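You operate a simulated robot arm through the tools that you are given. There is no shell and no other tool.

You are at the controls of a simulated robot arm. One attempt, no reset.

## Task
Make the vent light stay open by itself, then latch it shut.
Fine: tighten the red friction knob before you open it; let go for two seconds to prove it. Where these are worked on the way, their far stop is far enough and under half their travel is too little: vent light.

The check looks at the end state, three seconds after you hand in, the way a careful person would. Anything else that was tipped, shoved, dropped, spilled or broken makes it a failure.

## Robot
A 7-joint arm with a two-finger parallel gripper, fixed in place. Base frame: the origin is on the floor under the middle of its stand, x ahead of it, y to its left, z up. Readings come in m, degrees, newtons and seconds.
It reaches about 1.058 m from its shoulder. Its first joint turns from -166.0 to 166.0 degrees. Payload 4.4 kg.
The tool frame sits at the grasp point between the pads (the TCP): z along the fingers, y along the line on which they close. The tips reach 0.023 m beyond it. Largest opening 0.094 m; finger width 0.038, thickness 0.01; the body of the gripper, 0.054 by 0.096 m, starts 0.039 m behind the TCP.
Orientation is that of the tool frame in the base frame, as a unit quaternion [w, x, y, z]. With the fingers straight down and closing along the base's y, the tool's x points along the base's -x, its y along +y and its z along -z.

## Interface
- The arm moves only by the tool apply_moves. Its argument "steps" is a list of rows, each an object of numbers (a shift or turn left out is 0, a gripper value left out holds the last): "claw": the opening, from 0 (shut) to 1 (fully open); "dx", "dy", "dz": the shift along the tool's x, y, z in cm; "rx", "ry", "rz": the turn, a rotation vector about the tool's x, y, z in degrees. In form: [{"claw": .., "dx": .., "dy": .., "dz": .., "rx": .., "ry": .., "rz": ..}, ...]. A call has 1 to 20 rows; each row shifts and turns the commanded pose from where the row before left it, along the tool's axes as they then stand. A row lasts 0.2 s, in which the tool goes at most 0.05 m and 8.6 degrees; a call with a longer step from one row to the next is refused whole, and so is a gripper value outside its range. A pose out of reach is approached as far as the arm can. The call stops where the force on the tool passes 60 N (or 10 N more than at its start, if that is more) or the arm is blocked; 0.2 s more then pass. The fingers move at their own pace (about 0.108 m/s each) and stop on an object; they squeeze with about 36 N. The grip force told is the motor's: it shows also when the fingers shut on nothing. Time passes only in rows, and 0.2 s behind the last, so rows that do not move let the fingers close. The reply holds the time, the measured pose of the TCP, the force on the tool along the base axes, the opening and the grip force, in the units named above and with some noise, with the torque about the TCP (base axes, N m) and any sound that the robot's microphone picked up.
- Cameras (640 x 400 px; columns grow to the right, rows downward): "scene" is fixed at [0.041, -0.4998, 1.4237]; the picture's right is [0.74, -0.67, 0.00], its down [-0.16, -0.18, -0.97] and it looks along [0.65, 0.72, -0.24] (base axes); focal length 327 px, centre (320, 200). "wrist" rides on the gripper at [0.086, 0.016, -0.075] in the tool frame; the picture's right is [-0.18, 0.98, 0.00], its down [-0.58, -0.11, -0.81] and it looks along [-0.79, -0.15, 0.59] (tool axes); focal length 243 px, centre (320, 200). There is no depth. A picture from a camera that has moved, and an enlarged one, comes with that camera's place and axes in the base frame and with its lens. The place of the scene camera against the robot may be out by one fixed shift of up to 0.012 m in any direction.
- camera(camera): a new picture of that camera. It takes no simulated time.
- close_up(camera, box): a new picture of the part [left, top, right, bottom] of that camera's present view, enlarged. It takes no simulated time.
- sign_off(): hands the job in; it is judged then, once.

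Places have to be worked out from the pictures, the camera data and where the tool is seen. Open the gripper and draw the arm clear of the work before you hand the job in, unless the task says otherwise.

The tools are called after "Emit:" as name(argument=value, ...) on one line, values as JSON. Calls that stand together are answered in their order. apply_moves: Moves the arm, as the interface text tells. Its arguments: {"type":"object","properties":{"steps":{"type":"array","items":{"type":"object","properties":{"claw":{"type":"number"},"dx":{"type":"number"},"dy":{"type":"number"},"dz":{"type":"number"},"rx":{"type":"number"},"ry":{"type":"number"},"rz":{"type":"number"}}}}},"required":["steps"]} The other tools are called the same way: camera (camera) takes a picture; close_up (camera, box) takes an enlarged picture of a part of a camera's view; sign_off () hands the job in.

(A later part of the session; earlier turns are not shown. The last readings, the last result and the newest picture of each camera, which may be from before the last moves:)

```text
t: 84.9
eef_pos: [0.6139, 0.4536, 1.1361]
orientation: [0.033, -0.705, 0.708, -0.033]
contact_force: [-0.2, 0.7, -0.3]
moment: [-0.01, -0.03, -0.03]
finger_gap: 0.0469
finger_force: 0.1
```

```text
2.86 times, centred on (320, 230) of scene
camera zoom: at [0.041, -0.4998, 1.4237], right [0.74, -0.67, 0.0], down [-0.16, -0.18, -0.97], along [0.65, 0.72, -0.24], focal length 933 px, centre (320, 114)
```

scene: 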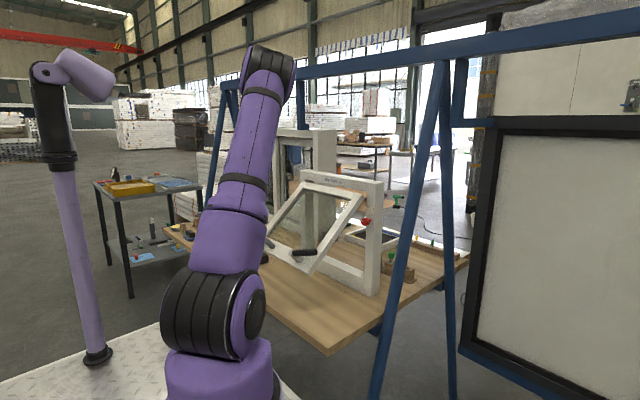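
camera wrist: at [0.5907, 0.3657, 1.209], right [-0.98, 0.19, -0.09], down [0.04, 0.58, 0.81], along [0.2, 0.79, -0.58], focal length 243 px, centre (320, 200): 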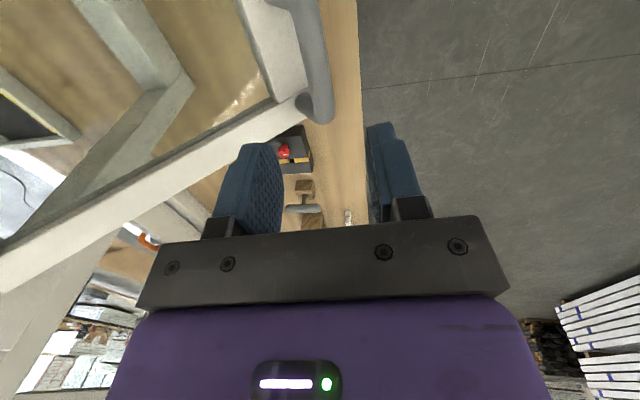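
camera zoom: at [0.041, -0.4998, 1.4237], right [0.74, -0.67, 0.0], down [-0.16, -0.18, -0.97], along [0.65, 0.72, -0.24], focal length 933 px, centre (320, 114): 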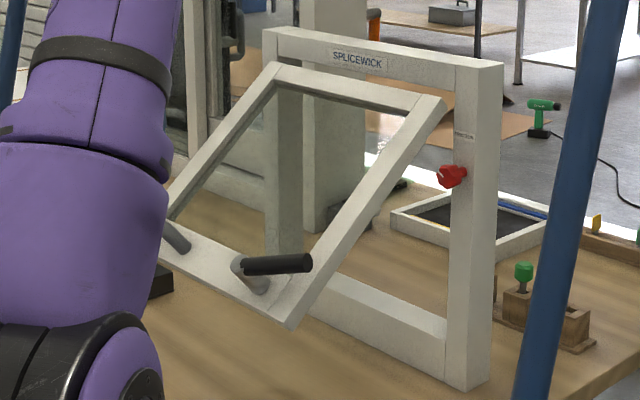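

Identical before and after 3.4 s: the vent stays open on its own. Now I'll drop back onto the handle and grip it to close.

Emit:
apply_moves(steps=[{"dz": 3}, {"dz": 3}, {"dz": 2.5}, {"dz": 1.5}, {}, {"claw": 0.0}, {}, {}, {}])

Emit:
camera(camera="wrist")

```text
t: 86.9
eef_pos: [0.6247, 0.4523, 1.0389]
orientation: [0.035, -0.703, 0.709, -0.034]
contact_force: [51.5, 11.3, 5.4]
moment: [0.96, -1.05, -0.49]
finger_gap: 0.0188
finger_force: 45.3
```

```text
taken
camera wrist: at [0.6025, 0.3646, 1.1103], right [-0.98, 0.19, -0.09], down [0.04, 0.58, 0.81], along [0.21, 0.79, -0.57], focal length 243 px, centre (320, 200)
```

wrist: 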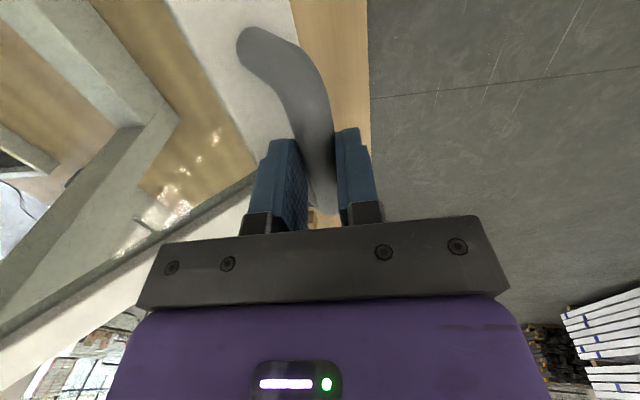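

Gripped, with a 51 N +x pull (closing direction) to relieve. I'll move 3 mm that way and begin closing along the arc.

Emit:
apply_moves(steps=[{"dy": -0.25, "dz": 0.05}, {"dy": -0.2, "dz": 0.15}, {"dz": 0.98, "dy": -0.38, "rx": 2}, {"dz": 0.98, "dy": -0.38, "rx": 2}])

```text
t: 87.9
eef_pos: [0.6373, 0.4528, 1.0197]
orientation: [0.058, -0.704, 0.706, -0.057]
contact_force: [26.2, 1.4, 23.2]
moment: [0.32, -0.74, -1.24]
finger_gap: 0.0187
finger_force: 44.9
```

Tool is ~2 mm too far from the hinge (34 N inward). I'll correct that and continue closing.

Emit:
apply_moves(steps=[{"dz": 0.9, "dy": -0.58, "rx": 2}, {"dz": 1.45, "dy": -0.6, "rx": 3}, {"dz": 1.47, "dy": -0.58, "rx": 3}, {"dz": 1.47, "dy": -0.58, "rx": 3}])

```text
t: 88.9
eef_pos: [0.6713, 0.4526, 0.9738]
orientation: [0.123, -0.695, 0.697, -0.126]
contact_force: [7.9, 0.8, 12.5]
moment: [0.24, -0.31, -1.4]
finger_gap: 0.0188
finger_force: 45.0
```

Forces are low now; continuing to close.

Emit:
apply_moves(steps=[{"dz": 1.47, "dy": -0.58, "rx": 3}, {"dz": 1.47, "dy": -0.58, "rx": 3}, {"dz": 1.47, "dy": -0.58, "rx": 3}, {"dz": 1.47, "dy": -0.57, "rx": 3}])

```text
t: 89.9
eef_pos: [0.7183, 0.4523, 0.9309]
orientation: [0.199, -0.677, 0.681, -0.197]
contact_force: [18.5, 3.4, 37.4]
moment: [-0.09, -0.76, -1.28]
finger_gap: 0.0185
finger_force: 45.0
```

Inward force again (41 N); I'll shift 2.5 mm toward the hinge and continue with a small inward bias.

Emit:
apply_moves(steps=[{"dz": -0.08, "dy": -0.24}, {"dz": 1.45, "dy": -0.6, "rx": 3}, {"dz": 1.45, "dy": -0.6, "rx": 3}, {"dz": 1.45, "dy": -0.6, "rx": 3}])

```text
t: 90.9
eef_pos: [0.7579, 0.4519, 0.9075]
orientation: [0.251, -0.66, 0.662, -0.25]
contact_force: [11.1, 5.7, 36.8]
moment: [0.44, -0.73, -1.22]
finger_gap: 0.0187
finger_force: 44.6
```

Friction resistance is only ~6 N; I'll nudge inward again and continue.

Emit:
apply_moves(steps=[{"dz": -0.1, "dy": -0.28}, {"dz": 1.44, "dy": -0.63, "rx": 3}, {"dz": 1.44, "dy": -0.63, "rx": 3}])

Emit:
close_up(camera="scene", box=[280, 160, 400, 300])

```text
t: 91.7
eef_pos: [0.7871, 0.4524, 0.8962]
orientation: [0.283, -0.647, 0.649, -0.284]
contact_force: [-0.3, 6.9, 19.6]
moment: [0.65, -0.3, -1.39]
finger_gap: 0.0189
finger_force: 44.4
```

```text
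2.86 times, centred on (340, 230) of scene
camera zoom: at [0.041, -0.4998, 1.4237], right [0.74, -0.67, 0.0], down [-0.16, -0.18, -0.97], along [0.65, 0.72, -0.24], focal length 933 px, centre (263, 114)
```

zoom: 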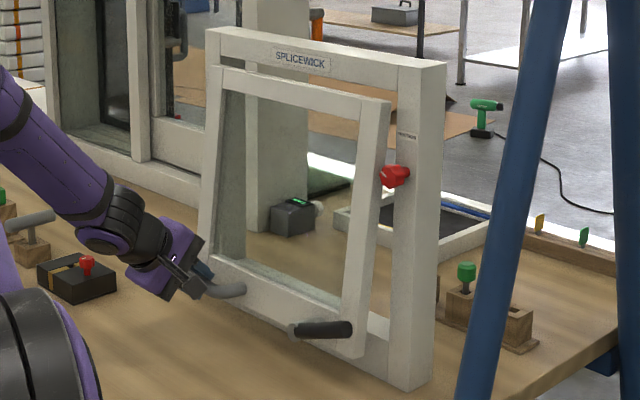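

Nearly closed (~8° left), but the arm's elbow seems to have shifted left. I'll check the whole view before going on.

Emit:
camera(camera="scene")

Emit:
camera(camera="wrist")

```text
taken
```

scene: 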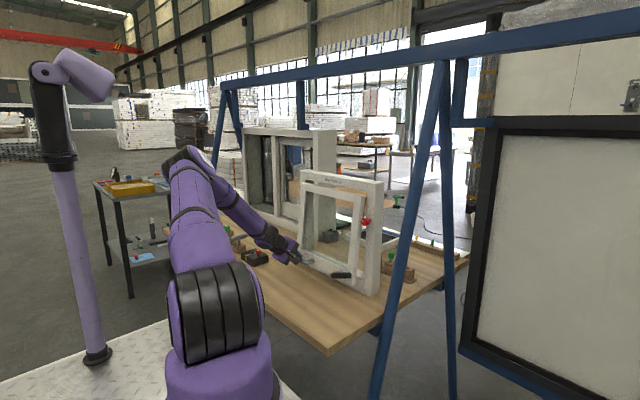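

```text
taken
camera wrist: at [0.7218, 0.365, 0.9332], right [-0.67, 0.19, -0.72], down [-0.52, 0.58, 0.63], along [0.54, 0.79, -0.29], focal length 243 px, centre (320, 200)
```

wrist: 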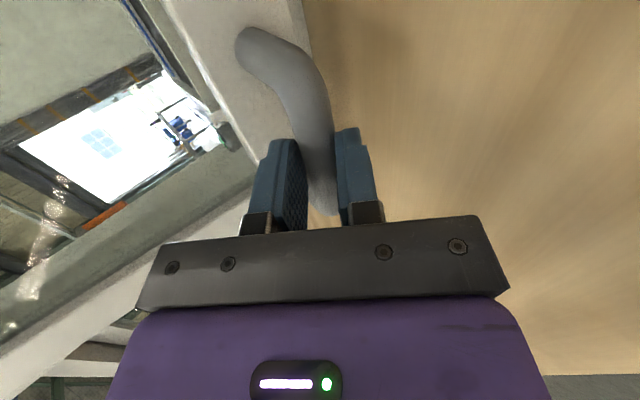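

The elbow has drifted left but is high and clear of everything. I'll finish the closing in small steps.

Emit:
apply_moves(steps=[{"dz": 0.94, "dy": -0.45, "rx": 2}, {"dz": 0.95, "dy": -0.42, "rx": 2}, {"dz": 0.95, "dy": -0.42, "rx": 2}])

```text
t: 92.5
eef_pos: [0.8181, 0.453, 0.8872]
orientation: [0.317, -0.631, 0.633, -0.317]
contact_force: [-6.3, 4.4, 4.0]
moment: [1.51, -0.22, -0.64]
finger_gap: 0.0189
finger_force: 44.9
```

Continuing in 1° steps, watching for the closed stop.

Emit:
apply_moves(steps=[{"dz": 0.48, "dy": -0.2, "rx": 1}, {"dz": 0.48, "dy": -0.2, "rx": 1}, {"dz": 0.3, "dy": -0.13, "rx": 0.6}])

Emit:
close_up(camera="scene", box=[290, 235, 390, 300])

```text
t: 93.4
eef_pos: [0.8283, 0.4537, 0.8792]
orientation: [0.33, -0.625, 0.626, -0.33]
contact_force: [-29.4, -5.7, 11.6]
moment: [1.02, 0.13, -1.59]
finger_gap: 0.0187
finger_force: 44.5
stopped in row 3: the force on the tool passed its limit at 74 N (the readings are from after the stop); the commanded pose is now the measured one
```

```text
6.15 times, centred on (340, 268) of scene
camera zoom: at [0.041, -0.4998, 1.4237], right [0.74, -0.67, 0.0], down [-0.16, -0.18, -0.97], along [0.65, 0.72, -0.24], focal length 2010 px, centre (197, -215)
```

zoom: 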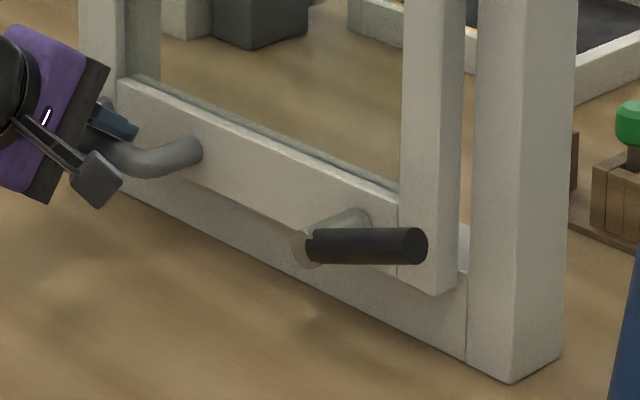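

The sash is firmly against its closed stop (image matches the original shut position). I'll let go of the handle and back away along the tool axis.

Emit:
apply_moves(steps=[{"claw": 0.5}, {}, {}, {"dz": -2}, {"dz": -3}, {"dz": -4}, {"dz": -4}, {}])

Emit:
camera(camera="scene")

Emit:
close_up(camera="scene", box=[290, 235, 390, 300])

```text
t: 95.2
eef_pos: [0.7225, 0.4536, 0.9521]
orientation: [-0.329, 0.626, -0.626, 0.329]
contact_force: [0.6, 0.0, 0.2]
moment: [0.02, -0.02, -0.02]
finger_gap: 0.0469
finger_force: 0.0
```

```text
taken
```

scene: 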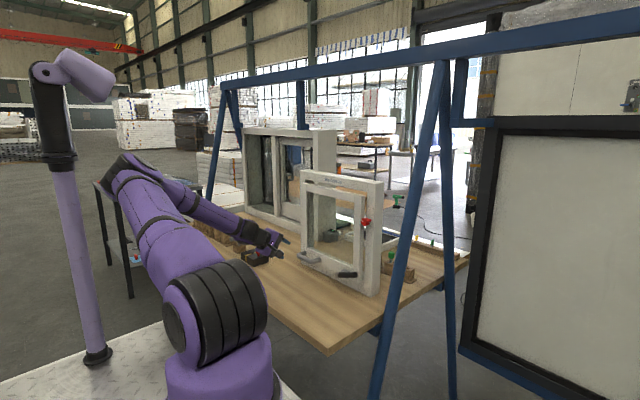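

```text
6.15 times, centred on (340, 268) of scene
camera zoom: at [0.041, -0.4998, 1.4237], right [0.74, -0.67, 0.0], down [-0.16, -0.18, -0.97], along [0.65, 0.72, -0.24], focal length 2010 px, centre (197, -215)
```

zoom: 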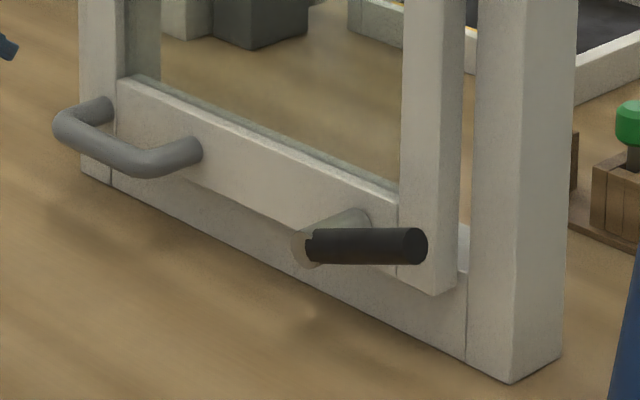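

The elbow has swung further left and low — close to the wooden items on the table. I'll inspect that area before moving.

Emit:
close_up(camera="scene", box=[90, 140, 310, 290])

Emit:
camera(camera="wrist")

```text
2.67 times, centred on (200, 215) of scene
camera zoom: at [0.041, -0.4998, 1.4237], right [0.74, -0.67, 0.0], down [-0.16, -0.18, -0.97], along [0.65, 0.72, -0.24], focal length 871 px, centre (640, 160)
```

zoom: 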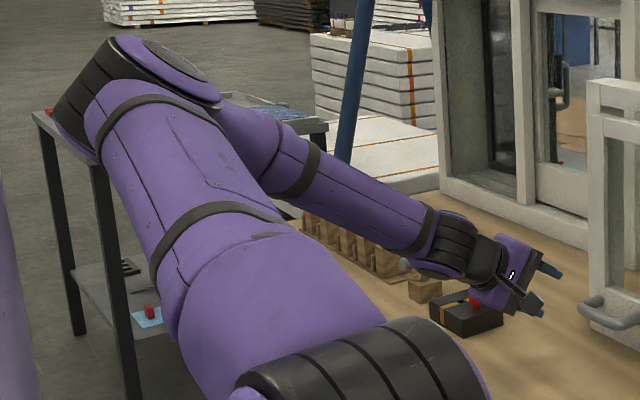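

```text
taken
camera wrist: at [0.6523, 0.3661, 0.9802], right [-0.56, 0.18, -0.81], down [-0.6, 0.58, 0.55], along [0.57, 0.79, -0.21], focal length 243 px, centre (320, 200)
```

wrist: 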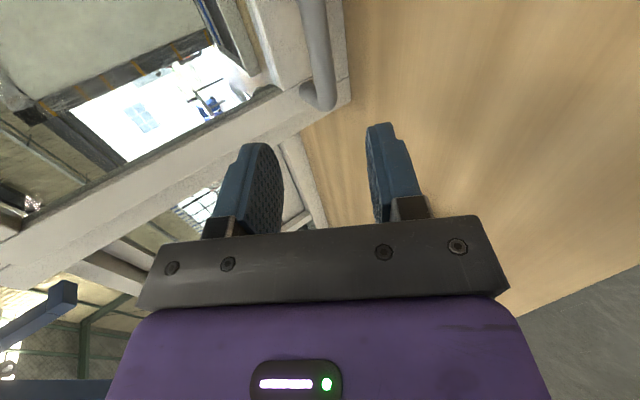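

It's only visual overlap: the forearm is at z≈1.03–1.28, above the table items. I'll rise, move right toward the lever and roll the wrist to about −135°, then check the posture.

Emit:
apply_moves(steps=[{"dy": -2, "dz": -1.4}, {"dy": -2, "dz": -1.4}, {"dx": 4}, {"dx": 4}, {"dx": 4}, {"dx": 4}, {"dx": 4}])

Emit:
camera(camera="scene")

```text
t: 96.8
eef_pos: [0.7198, 0.2564, 1.0023]
orientation: [-0.33, 0.626, -0.625, 0.33]
contact_force: [0.1, 0.5, -0.3]
moment: [-0.02, 0.0, 0.01]
finger_gap: 0.047
finger_force: 0.1
```

```text
taken
```

scene: 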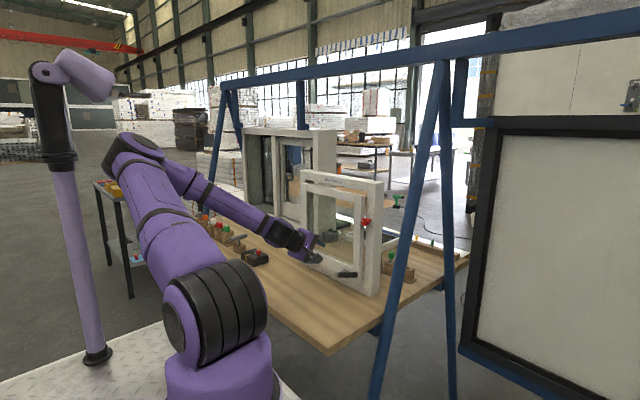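

Table items look intact. I'll roll the wrist negative a bit here and see how the elbow responds.

Emit:
apply_moves(steps=[{"rz": -8}, {"rz": -8}, {"rz": -8}])

Emit:
camera(camera="scene")

Emit:
camera(camera="wrist")

```text
t: 97.6
eef_pos: [0.721, 0.2538, 1.0012]
orientation: [-0.253, 0.743, -0.481, 0.391]
contact_force: [-0.2, 1.0, 0.2]
moment: [0.02, 0.02, 0.04]
finger_gap: 0.0471
finger_force: 0.0
```

```text
taken
```

scene: 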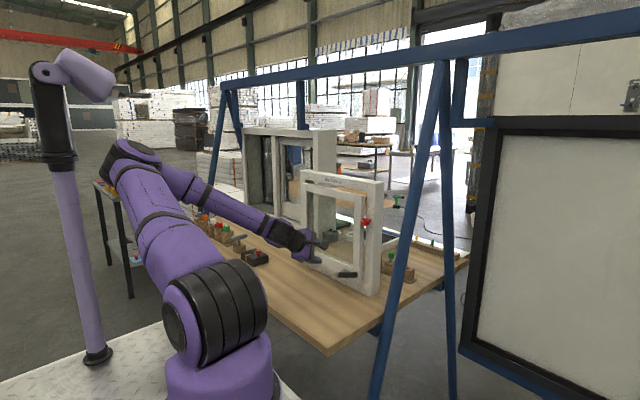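

```text
taken
camera wrist: at [0.6714, 0.1673, 1.06], right [-0.55, -0.23, -0.8], down [-0.74, 0.58, 0.34], along [0.38, 0.78, -0.49], focal length 243 px, centre (320, 200)
```

wrist: 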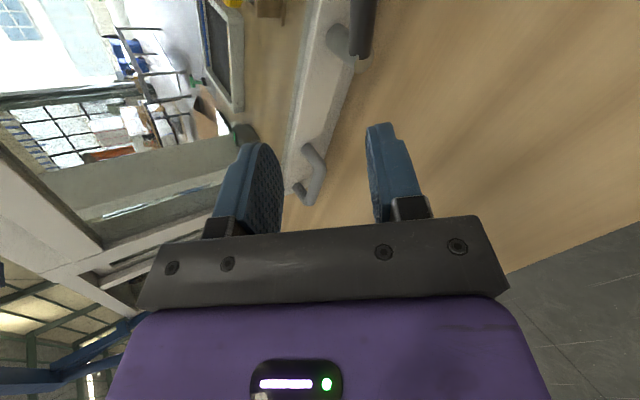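

The lever tilt is ~69°. Before gripping I'll test in free space that the wrist can roll to about −178° (lever-upright orientation) in this posture.

Emit:
apply_moves(steps=[{"rz": -8}, {"rz": -8}, {"rz": -8}, {"rz": -8}, {"rz": -8}, {"rz": -8}, {"rz": -8}, {"rz": -8}])

Emit:
camera(camera="scene")

Emit:
camera(camera="wrist")

```text
t: 99.4
eef_pos: [0.7208, 0.2525, 1.0019]
orientation: [-0.008, 0.885, -0.014, 0.466]
contact_force: [0.3, -0.2, 0.3]
moment: [0.02, 0.02, 0.0]
finger_gap: 0.0473
finger_force: 0.0
```

```text
taken
```

scene: 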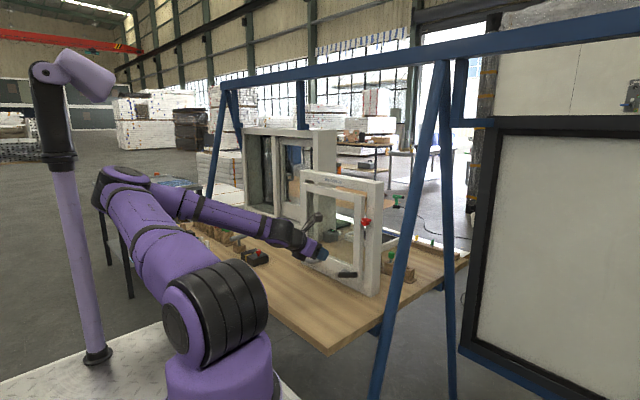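

```text
taken
camera wrist: at [0.7095, 0.2331, 1.1141], right [-0.12, -0.98, -0.18], down [-0.99, 0.13, -0.02], along [0.04, 0.17, -0.98], focal length 243 px, centre (320, 200)
```

wrist: 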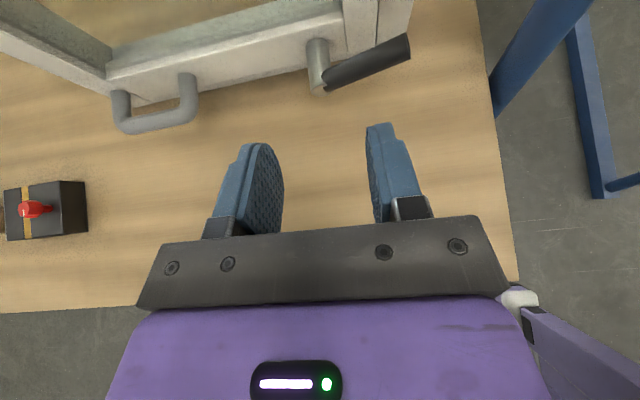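

The full roll is reachable with no problems, and the top view shows the lever clearly (axis x≈0.838, tip y≈0.18). My plan is to push the lever up and left from underneath with closed fingers, so I'll shut them, flatten to 25° pitch, and go to a pre-approach point below the lever's level.

Emit:
apply_moves(steps=[{"claw": 0.0, "ry": 4.75}, {"ry": 4.75}, {"dy": 3.3}, {"dy": 3.25}, {"dx": -2.15, "dz": 2.13}, {"dx": -2.15, "dz": 2.13}, {"dx": -2.15, "dz": 2.13}, {"dx": -2.15, "dz": 2.13}, {}])

Emit:
camera(camera="wrist")

Emit:
camera(camera="scene")

Emit:
close_up(camera="scene", box=[280, 210, 400, 300])

```text
t: 101.4
eef_pos: [0.7604, 0.1915, 0.8854]
orientation: [-0.006, 0.843, -0.016, 0.537]
contact_force: [0.0, -0.3, -1.0]
moment: [0.0, -0.03, 0.0]
finger_gap: 0.0
finger_force: 36.0
```

```text
taken
camera wrist: at [0.7299, 0.1717, 0.9946], right [-0.1, -0.98, -0.19], down [-0.97, 0.13, -0.18], along [0.2, 0.17, -0.96], focal length 243 px, centre (320, 200)
```

wrist: 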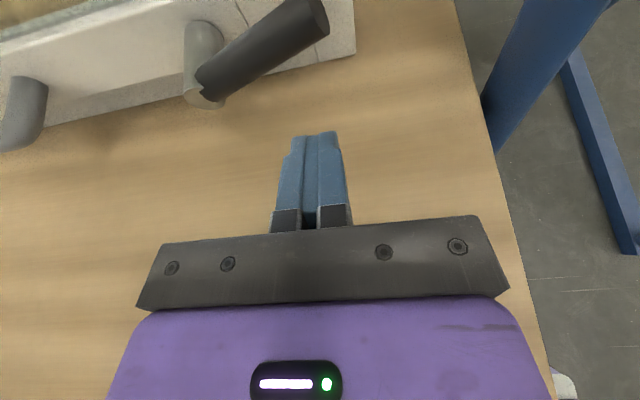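

```text
taken
```

scene: 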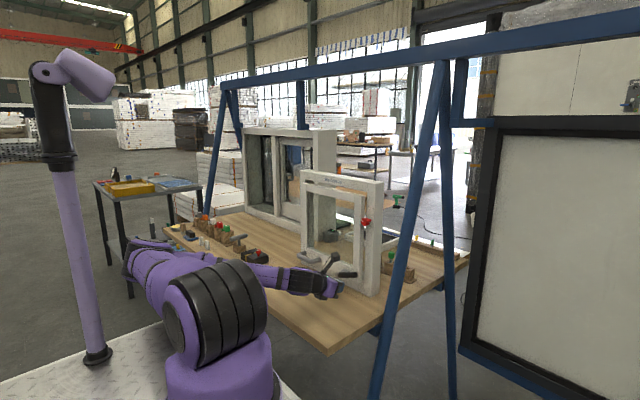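

```text
4.44 times, centred on (340, 255) of scene
camera zoom: at [0.041, -0.4998, 1.4237], right [0.74, -0.67, 0.0], down [-0.16, -0.18, -0.97], along [0.65, 0.72, -0.24], focal length 1451 px, centre (231, -44)
```

zoom: 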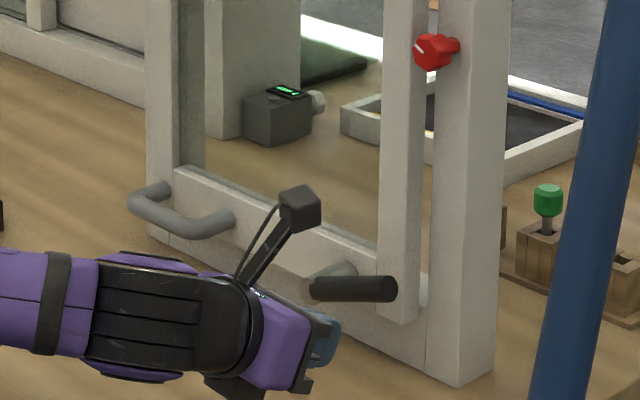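

Lever runs from about (y 0.259, z 0.874) to (0.178, 0.898). Moving along the tool axis now puts the closed fingers just under it with ~9 mm clearance.

Emit:
apply_moves(steps=[{"dz": 3}, {"dz": 2}, {"dz": 2}, {"dz": 1.0}, {}])

Emit:
camera(camera="wrist")

Emit:
close_up(camera="scene", box=[280, 210, 400, 300])

```text
t: 102.6
eef_pos: [0.8336, 0.1904, 0.854]
orientation: [-0.006, 0.843, -0.016, 0.538]
contact_force: [-0.4, 0.0, 0.0]
moment: [0.03, -0.02, 0.02]
finger_gap: 0.0001
finger_force: 35.5
```

```text
taken
camera wrist: at [0.8028, 0.1704, 0.9619], right [-0.1, -0.98, -0.19], down [-0.97, 0.13, -0.18], along [0.2, 0.17, -0.96], focal length 243 px, centre (320, 200)
```

wrist: 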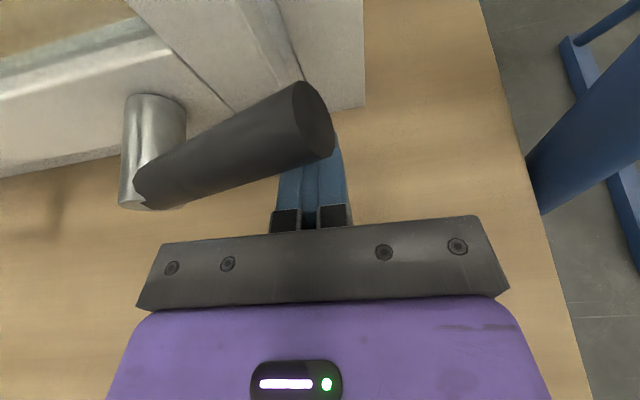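

```text
4.44 times, centred on (340, 255) of scene
camera zoom: at [0.041, -0.4998, 1.4237], right [0.74, -0.67, 0.0], down [-0.16, -0.18, -0.97], along [0.65, 0.72, -0.24], focal length 1451 px, centre (231, -44)
```

zoom: 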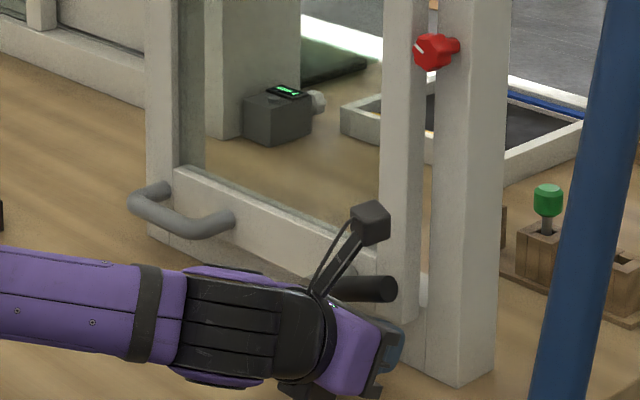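

The fingers are now under the lever with no contact. I'll push up and then left along the lever's arc in small steps.

Emit:
apply_moves(steps=[{"dx": 0.45, "dz": -0.21, "dy": 0.1}, {"dx": 0.45, "dz": -0.21, "dy": 0.1}, {"dx": 0.52, "dz": -0.24, "dy": -0.2}, {"dx": 0.52, "dz": -0.24, "dy": -0.2}, {"dx": 0.52, "dz": -0.24, "dy": -0.2}])

Emit:
camera(camera="wrist")

```text
t: 103.8
eef_pos: [0.8339, 0.1934, 0.8809]
orientation: [-0.007, 0.843, -0.016, 0.537]
contact_force: [-1.8, 0.2, -2.3]
moment: [-0.04, -0.06, -0.01]
finger_gap: 0.0
finger_force: 36.2
```

```text
taken
camera wrist: at [0.8032, 0.1732, 0.9886], right [-0.1, -0.98, -0.19], down [-0.97, 0.13, -0.18], along [0.2, 0.17, -0.96], focal length 243 px, centre (320, 200)
```

wrist: 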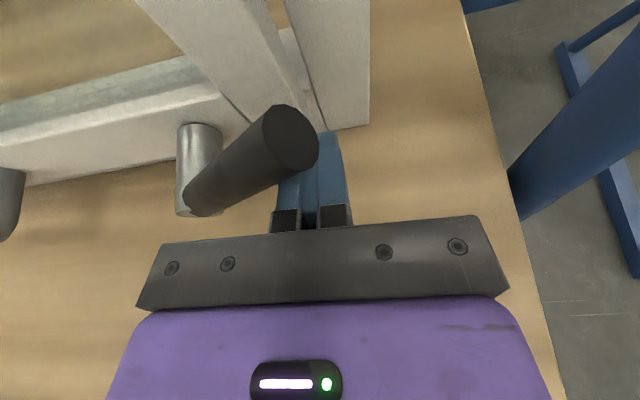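

The lever is coming up easily. Continuing up-left.

Emit:
apply_moves(steps=[{"dx": 0.5, "dz": -0.23, "dy": -0.35}, {"dx": 0.45, "dz": -0.21, "dy": -0.42}, {"dx": 0.4, "dz": -0.19, "dy": -0.47}, {"dx": 0.35, "dz": -0.16, "dy": -0.47}])

Emit:
camera(camera="wrist")

Emit:
close_up(camera="scene", box=[280, 210, 400, 300])

```text
t: 104.8
eef_pos: [0.8351, 0.2086, 0.8971]
orientation: [-0.006, 0.843, -0.016, 0.538]
contact_force: [-0.5, -3.0, 0.5]
moment: [0.07, -0.03, -0.01]
finger_gap: 0.0
finger_force: 35.8
```

```text
taken
camera wrist: at [0.8032, 0.1902, 1.0074], right [-0.1, -0.98, -0.19], down [-0.97, 0.13, -0.18], along [0.2, 0.17, -0.96], focal length 243 px, centre (320, 200)
```

wrist: 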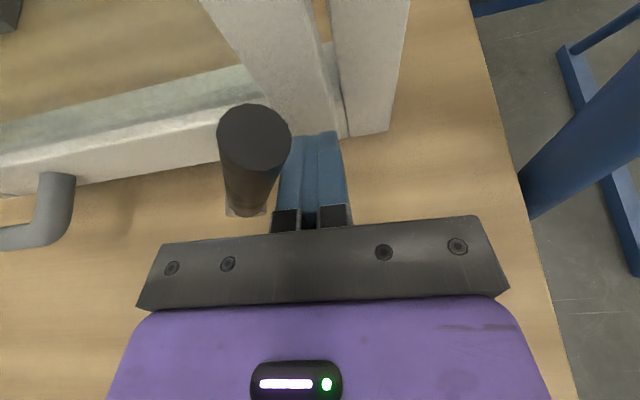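

```text
4.44 times, centred on (340, 255) of scene
camera zoom: at [0.041, -0.4998, 1.4237], right [0.74, -0.67, 0.0], down [-0.16, -0.18, -0.97], along [0.65, 0.72, -0.24], focal length 1451 px, centre (231, -44)
```

zoom: 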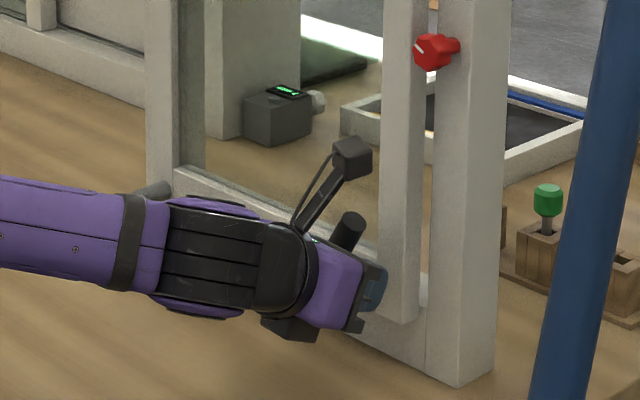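

Lever at ~25–30° now. I'll keep pushing left until it reaches its upright stop.

Emit:
apply_moves(steps=[{"dx": 0.33, "dz": -0.15, "dy": -0.5}, {"dx": 0.29, "dz": -0.135, "dy": -0.5}, {"dx": 0.25, "dz": -0.12, "dy": -0.5}, {"dx": 0.2, "dz": -0.09, "dy": -0.5}, {"dx": 0.1, "dz": -0.05, "dy": -0.5}])

Emit:
camera(camera="wrist")

```text
t: 106.0
eef_pos: [0.8352, 0.2334, 0.9136]
orientation: [-0.006, 0.843, -0.017, 0.537]
contact_force: [-0.3, -1.1, 0.6]
moment: [0.06, 0.03, 0.0]
finger_gap: 0.0002
finger_force: 36.6
```

```text
taken
camera wrist: at [0.804, 0.2148, 1.0212], right [-0.1, -0.98, -0.2], down [-0.97, 0.13, -0.18], along [0.21, 0.17, -0.96], focal length 243 px, centre (320, 200)
```

wrist: 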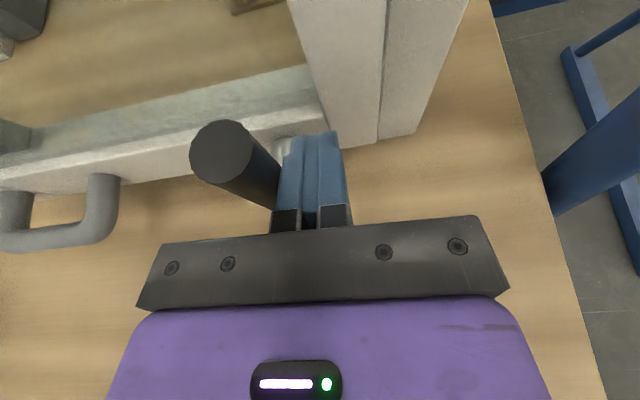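

Nearly upright with little resistance. I'll push left in 2–3 mm steps until the stop.

Emit:
apply_moves(steps=[{"dy": -0.3}, {"dy": -0.3}, {"dy": -0.2}, {}])

```text
t: 107.0
eef_pos: [0.8351, 0.236, 0.9125]
orientation: [-0.004, 0.842, -0.018, 0.538]
contact_force: [-2.1, -30.6, 0.5]
moment: [-0.1, 0.02, 0.06]
finger_gap: 0.0
finger_force: 36.6
```

It's resisting at 31 N now — the upright stop. I'll nudge slightly more and compare the lever with its original upright view.

Emit:
apply_moves(steps=[{"dy": -0.15}, {"dy": -0.1}, {}])

Emit:
close_up(camera="scene", box=[290, 235, 390, 300])

Emit:
camera(camera="wrist")

```text
t: 107.8
eef_pos: [0.8339, 0.2381, 0.9145]
orientation: [-0.003, 0.843, -0.019, 0.538]
contact_force: [-1.3, -51.4, -2.2]
moment: [-0.25, -0.01, 0.03]
finger_gap: 0.0003
finger_force: 35.4
```

```text
6.15 times, centred on (340, 268) of scene
camera zoom: at [0.041, -0.4998, 1.4237], right [0.74, -0.67, 0.0], down [-0.16, -0.18, -0.97], along [0.65, 0.72, -0.24], focal length 2010 px, centre (197, -215)
```

zoom: 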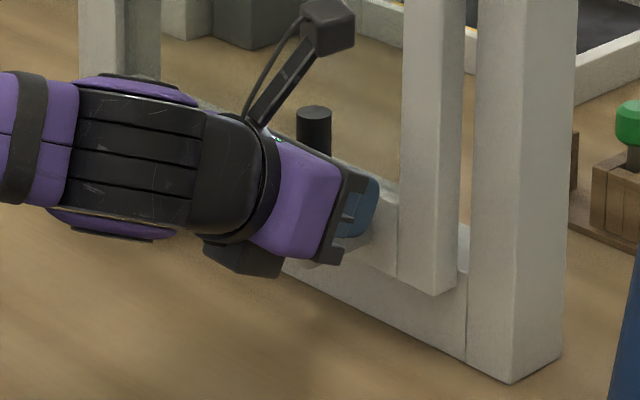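

```text
taken
camera wrist: at [0.8039, 0.2189, 1.0216], right [-0.11, -0.98, -0.19], down [-0.97, 0.14, -0.18], along [0.21, 0.17, -0.96], focal length 243 px, centre (320, 200)
```

wrist: 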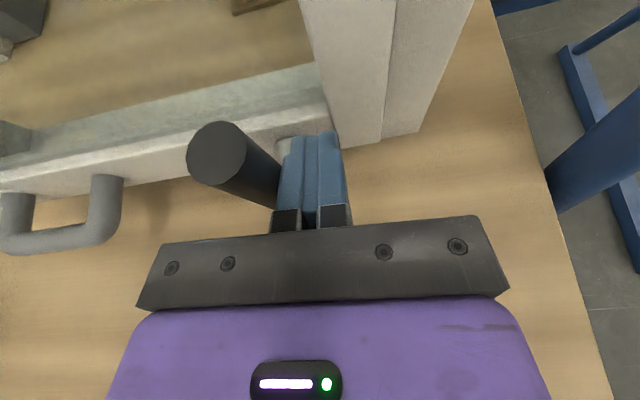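

The lever tip and sash edge match the original latched picture. I'll ease off to the right, withdraw straight back, and recheck.

Emit:
apply_moves(steps=[{"dy": 0.5}, {"dy": 0.7}, {"dz": -2}, {"dz": -3}, {"dz": -4}, {"dz": -4}, {}])

Emit:
camera(camera="scene")

Emit:
close_up(camera="scene", box=[290, 235, 390, 300])

Emit:
camera(camera="wrist")

```text
t: 109.4
eef_pos: [0.7149, 0.2316, 0.9662]
orientation: [-0.006, 0.843, -0.016, 0.538]
contact_force: [-0.3, -0.1, -0.5]
moment: [0.04, 0.0, 0.02]
finger_gap: 0.0
finger_force: 36.3
```

```text
taken
```

scene: 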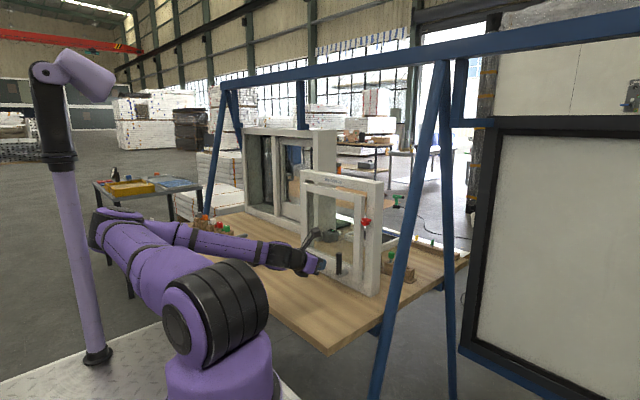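

```text
6.15 times, centred on (340, 268) of scene
camera zoom: at [0.041, -0.4998, 1.4237], right [0.74, -0.67, 0.0], down [-0.16, -0.18, -0.97], along [0.65, 0.72, -0.24], focal length 2010 px, centre (197, -215)
```

zoom: 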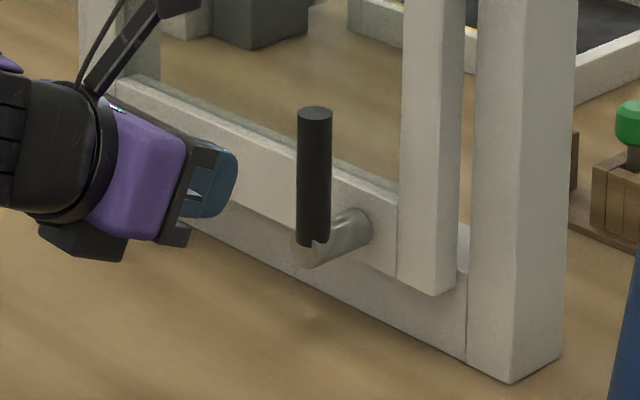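

```text
taken
camera wrist: at [0.6845, 0.2128, 1.0754], right [-0.1, -0.98, -0.19], down [-0.97, 0.13, -0.18], along [0.2, 0.17, -0.96], focal length 243 px, centre (320, 200)
```

wrist: 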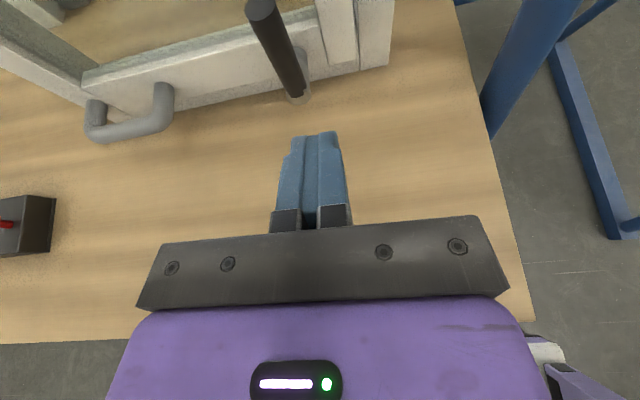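

Lever upright and sash shut, identical to the latched start view. I'll check the table items for any disturbance, then open the gripper and draw the arm clear upward.

Emit:
apply_moves(steps=[{"dz": -2, "claw": 1.0}, {"dx": 2.5, "dz": -1.2}, {"dx": 3.4, "dz": -1.6}, {"dx": 3.4, "dz": -1.6}, {"dx": 3.4, "dz": -1.6}, {}])

Emit:
camera(camera="scene")

Emit:
camera(camera="wrist")

Emit:
close_up(camera="scene", box=[240, 150, 400, 300])

Emit:
close_up(camera="scene", box=[90, 140, 310, 290])

```text
t: 110.8
eef_pos: [0.6967, 0.2306, 1.1163]
orientation: [-0.005, 0.844, -0.017, 0.537]
contact_force: [0.9, 0.7, -0.1]
moment: [-0.02, -0.01, -0.02]
finger_gap: 0.094
finger_force: 0.0
```

```text
taken
```

scene: 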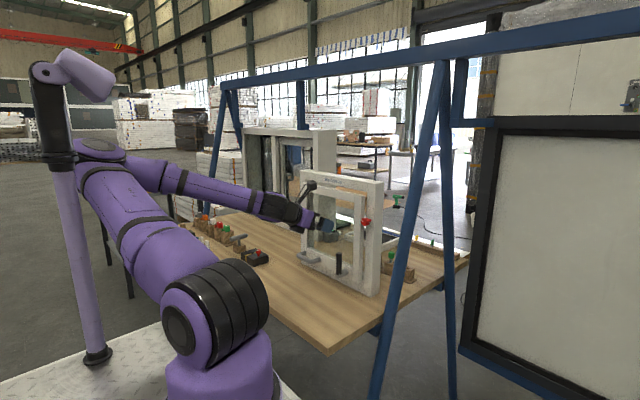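

```text
taken
camera wrist: at [0.6671, 0.21, 1.2257], right [-0.1, -0.98, -0.19], down [-0.97, 0.13, -0.18], along [0.2, 0.17, -0.96], focal length 243 px, centre (320, 200)
```

wrist: 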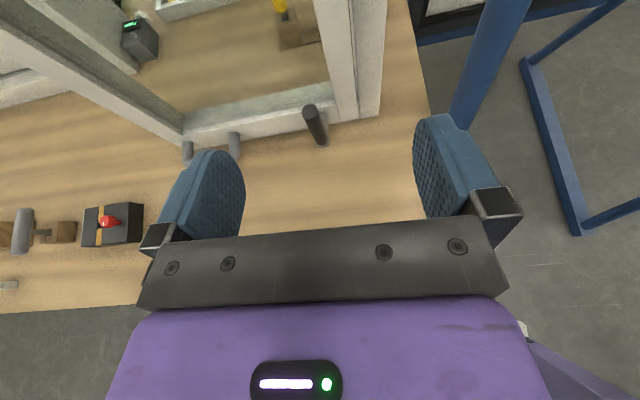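

```text
2.67 times, centred on (320, 225) of scene
camera zoom: at [0.041, -0.4998, 1.4237], right [0.74, -0.67, 0.0], down [-0.16, -0.18, -0.97], along [0.65, 0.72, -0.24], focal length 871 px, centre (320, 133)
```

zoom: 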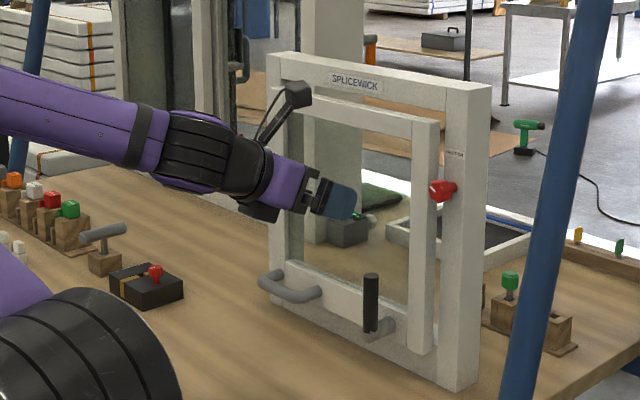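

```text
2.67 times, centred on (200, 215) of scene
camera zoom: at [0.041, -0.4998, 1.4237], right [0.74, -0.67, 0.0], down [-0.16, -0.18, -0.97], along [0.65, 0.72, -0.24], focal length 871 px, centre (640, 160)
```

zoom: 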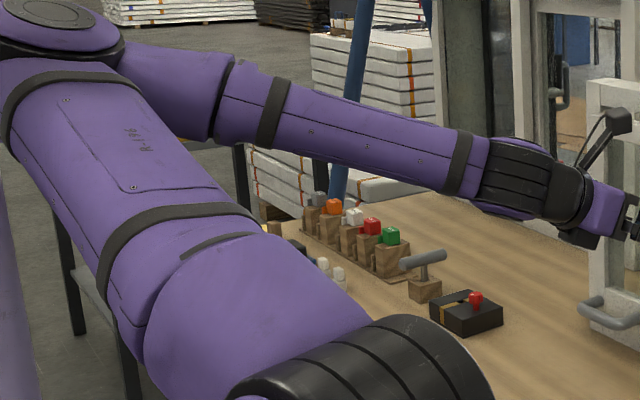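

All table items are intact, knob pointer still at its tight stop, lever upright, sash shut. I'll draw back a bit more and do a last check.

Emit:
apply_moves(steps=[{"dz": -3}, {"dz": -3}, {}, {}])

Emit:
close_up(camera="scene", box=[290, 160, 400, 300])

Emit:
camera(camera="scene")

```text
t: 112.0
eef_pos: [0.6774, 0.2038, 1.1293]
orientation: [0.022, 0.844, -0.042, 0.535]
contact_force: [-0.5, -0.4, -0.1]
moment: [0.03, 0.01, 0.0]
finger_gap: 0.0939
finger_force: 0.0
stopped in row 4: the arm was blocked; the commanded pose is now the measured one
```

```text
2.86 times, centred on (345, 230) of scene
camera zoom: at [0.041, -0.4998, 1.4237], right [0.74, -0.67, 0.0], down [-0.16, -0.18, -0.97], along [0.65, 0.72, -0.24], focal length 933 px, centre (249, 114)
```

zoom: 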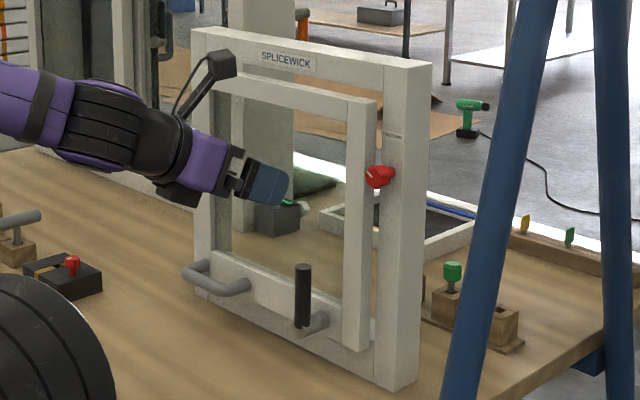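

```text
taken
```

scene: 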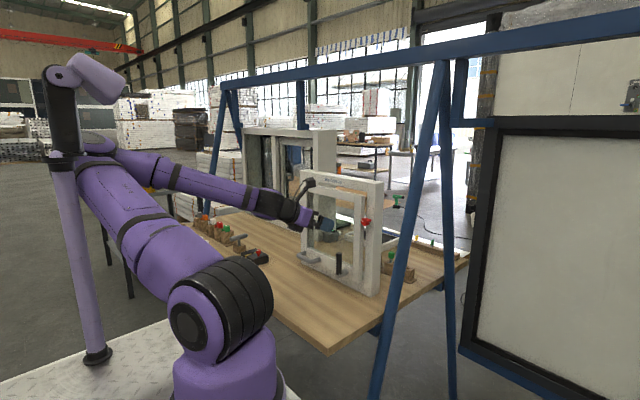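

The arm reported being blocked — the elbow may have touched the purple post on the left. I'll look closely before anything else.

Emit:
close_up(camera="scene", box=[0, 30, 200, 180])

Emit:
close_up(camera="scene", box=[0, 150, 300, 400])

```text
2.67 times, centred on (100, 105) of scene
camera zoom: at [0.041, -0.4998, 1.4237], right [0.74, -0.67, 0.0], down [-0.16, -0.18, -0.97], along [0.65, 0.72, -0.24], focal length 871 px, centre (907, 453)
```

zoom: 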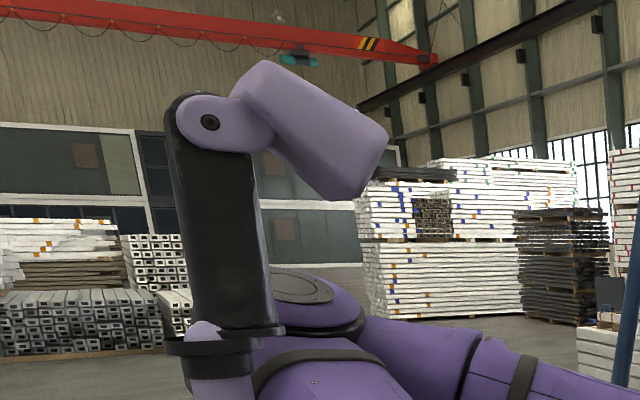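

```text
1.60 times, centred on (150, 275) of scene
camera zoom: at [0.041, -0.4998, 1.4237], right [0.74, -0.67, 0.0], down [-0.16, -0.18, -0.97], along [0.65, 0.72, -0.24], focal length 522 px, centre (592, 80)
```

zoom: 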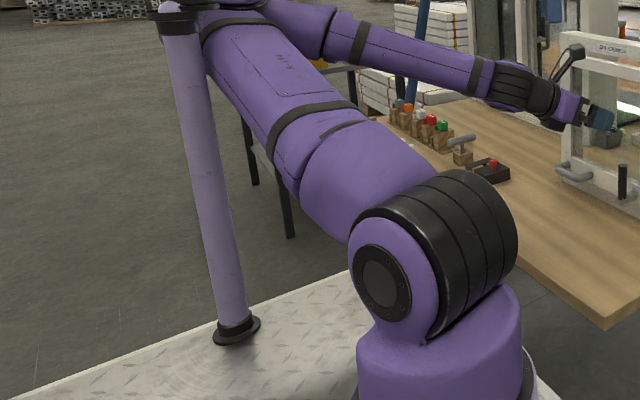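

I'll take the identical crop as before to measure what shifted.

Emit:
close_up(camera="scene", box=[90, 140, 310, 290])

Emit:
camera(camera="wrist")

```text
2.67 times, centred on (200, 215) of scene
camera zoom: at [0.041, -0.4998, 1.4237], right [0.74, -0.67, 0.0], down [-0.16, -0.18, -0.97], along [0.65, 0.72, -0.24], focal length 871 px, centre (640, 160)
```

zoom: 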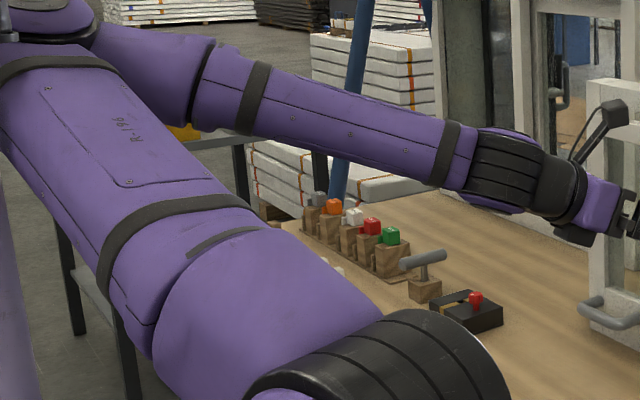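

```text
taken
camera wrist: at [0.6447, 0.1889, 1.2399], right [-0.17, -0.97, -0.17], down [-0.96, 0.2, -0.18], along [0.21, 0.14, -0.97], focal length 243 px, centre (320, 200)
```

wrist: 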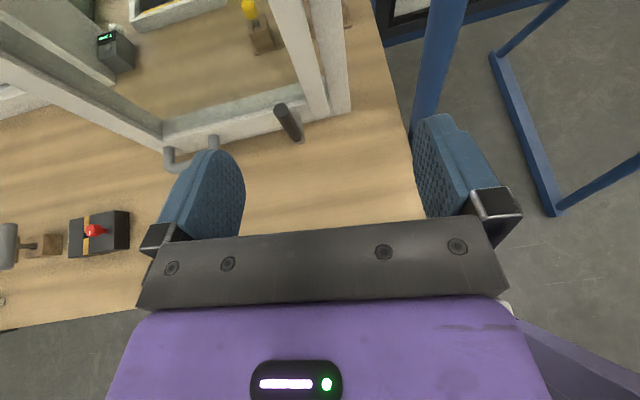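

Table items are unmoved, but the upper part of the mast on the left appears to have leaned where my elbow touches it. I'll reverse the last motion gently to take the elbow off it and see whether it returns.

Emit:
apply_moves(steps=[{"dz": 1}, {"dz": 1}, {"dz": 1.5}, {"dz": 1.5}, {}])

Emit:
camera(camera="scene")

Emit:
close_up(camera="scene", box=[0, 30, 200, 180])

```text
t: 113.2
eef_pos: [0.7021, 0.2041, 1.1195]
orientation: [0.012, 0.841, -0.035, 0.539]
contact_force: [0.4, -0.8, 0.8]
moment: [-0.02, 0.0, -0.02]
finger_gap: 0.0942
finger_force: 0.2
```

```text
taken
```

scene: 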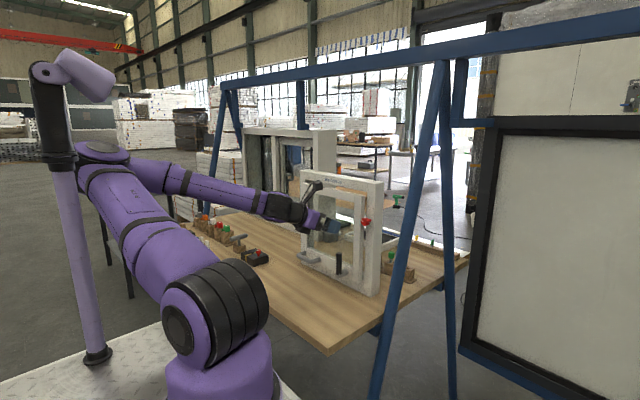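

```text
2.67 times, centred on (100, 105) of scene
camera zoom: at [0.041, -0.4998, 1.4237], right [0.74, -0.67, 0.0], down [-0.16, -0.18, -0.97], along [0.65, 0.72, -0.24], focal length 871 px, centre (907, 453)
```

zoom: 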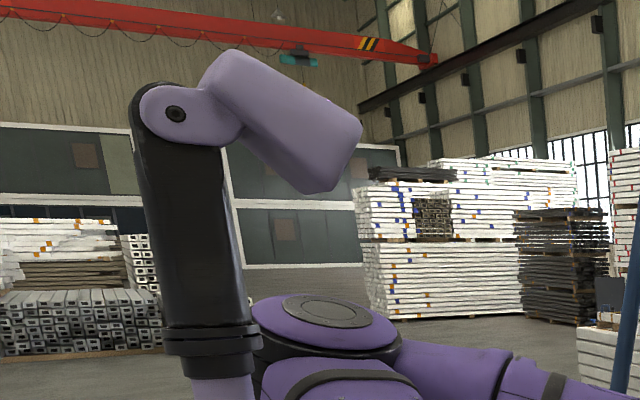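

The mast sprang back to exactly its original place once the elbow came off. I'll now roll the wrist positively to swing the elbow up and away from the mast, keeping the tool where it is.

Emit:
apply_moves(steps=[{"rz": 5}, {"rz": 6}, {"rz": 7}, {"rz": 7}])

Emit:
camera(camera="scene")

```text
t: 114.2
eef_pos: [0.7021, 0.2044, 1.1207]
orientation: [-0.106, 0.814, -0.216, 0.529]
contact_force: [-0.1, -0.4, 0.4]
moment: [-0.03, -0.03, -0.03]
finger_gap: 0.0939
finger_force: 0.0
```

```text
taken
```

scene: 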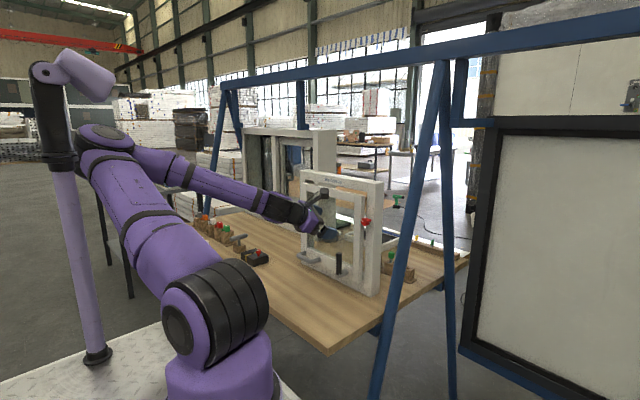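

The elbow is rising. I'll continue the roll.

Emit:
apply_moves(steps=[{"rz": 8}, {"rz": 8}, {"rz": 8}, {"rz": 8}, {"rz": 8}, {"rz": 8}])

Emit:
camera(camera="scene")

```text
t: 115.6
eef_pos: [0.704, 0.2032, 1.1186]
orientation: [-0.311, 0.655, -0.528, 0.442]
contact_force: [0.0, -0.1, 0.4]
moment: [-0.01, 0.0, 0.0]
finger_gap: 0.0941
finger_force: 0.1
```

```text
taken
```

scene: 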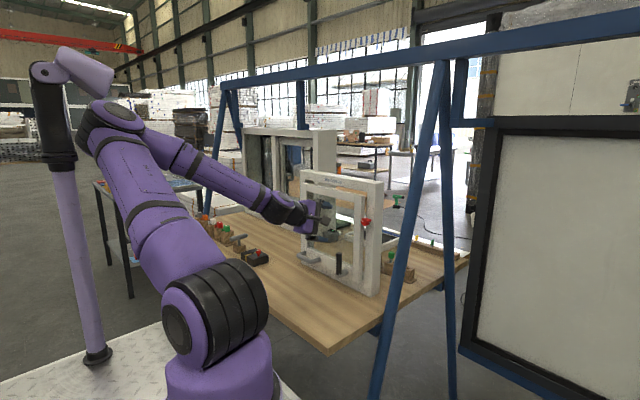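

The elbow is now close to the mast head in the image, so I'll stop rolling and check clearance closely, as well as the final state of the vent.

Emit:
close_up(camera="scene", box=[0, 30, 200, 180])

Emit:
close_up(camera="scene", box=[280, 160, 400, 300])

Emit:
camera(camera="wrist")

```text
2.67 times, centred on (100, 105) of scene
camera zoom: at [0.041, -0.4998, 1.4237], right [0.74, -0.67, 0.0], down [-0.16, -0.18, -0.97], along [0.65, 0.72, -0.24], focal length 871 px, centre (907, 453)
```

zoom: 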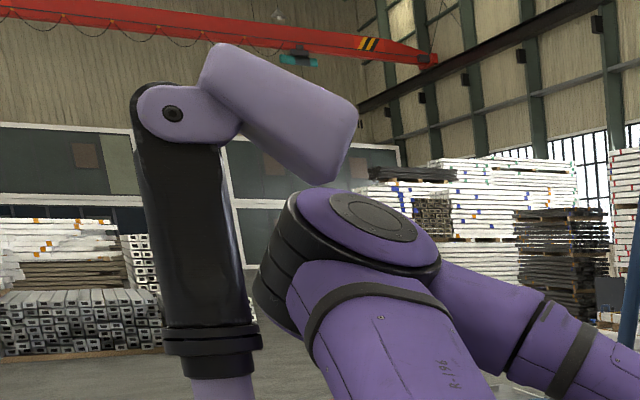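

```text
2.86 times, centred on (340, 230) of scene
camera zoom: at [0.041, -0.4998, 1.4237], right [0.74, -0.67, 0.0], down [-0.16, -0.18, -0.97], along [0.65, 0.72, -0.24], focal length 933 px, centre (263, 114)
```

zoom: 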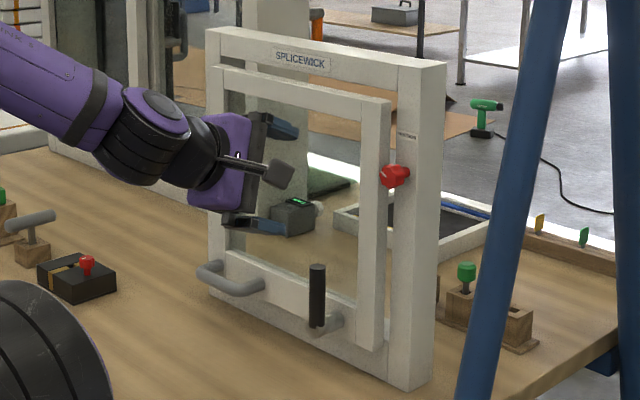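

```text
taken
camera wrist: at [0.6337, 0.1194, 1.1566], right [-0.42, -0.07, -0.9], down [-0.71, 0.64, 0.29], along [0.56, 0.77, -0.32], focal length 243 px, centre (320, 200)
```

wrist: 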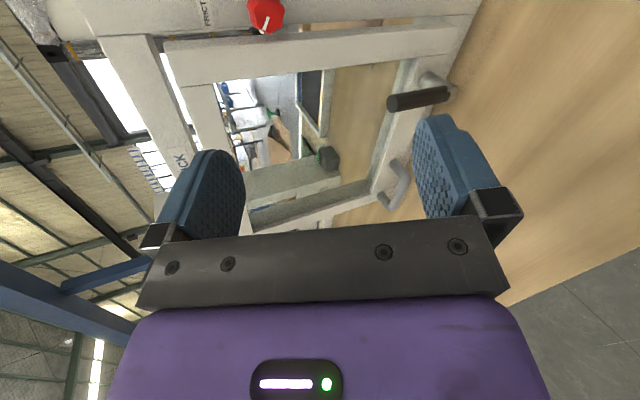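

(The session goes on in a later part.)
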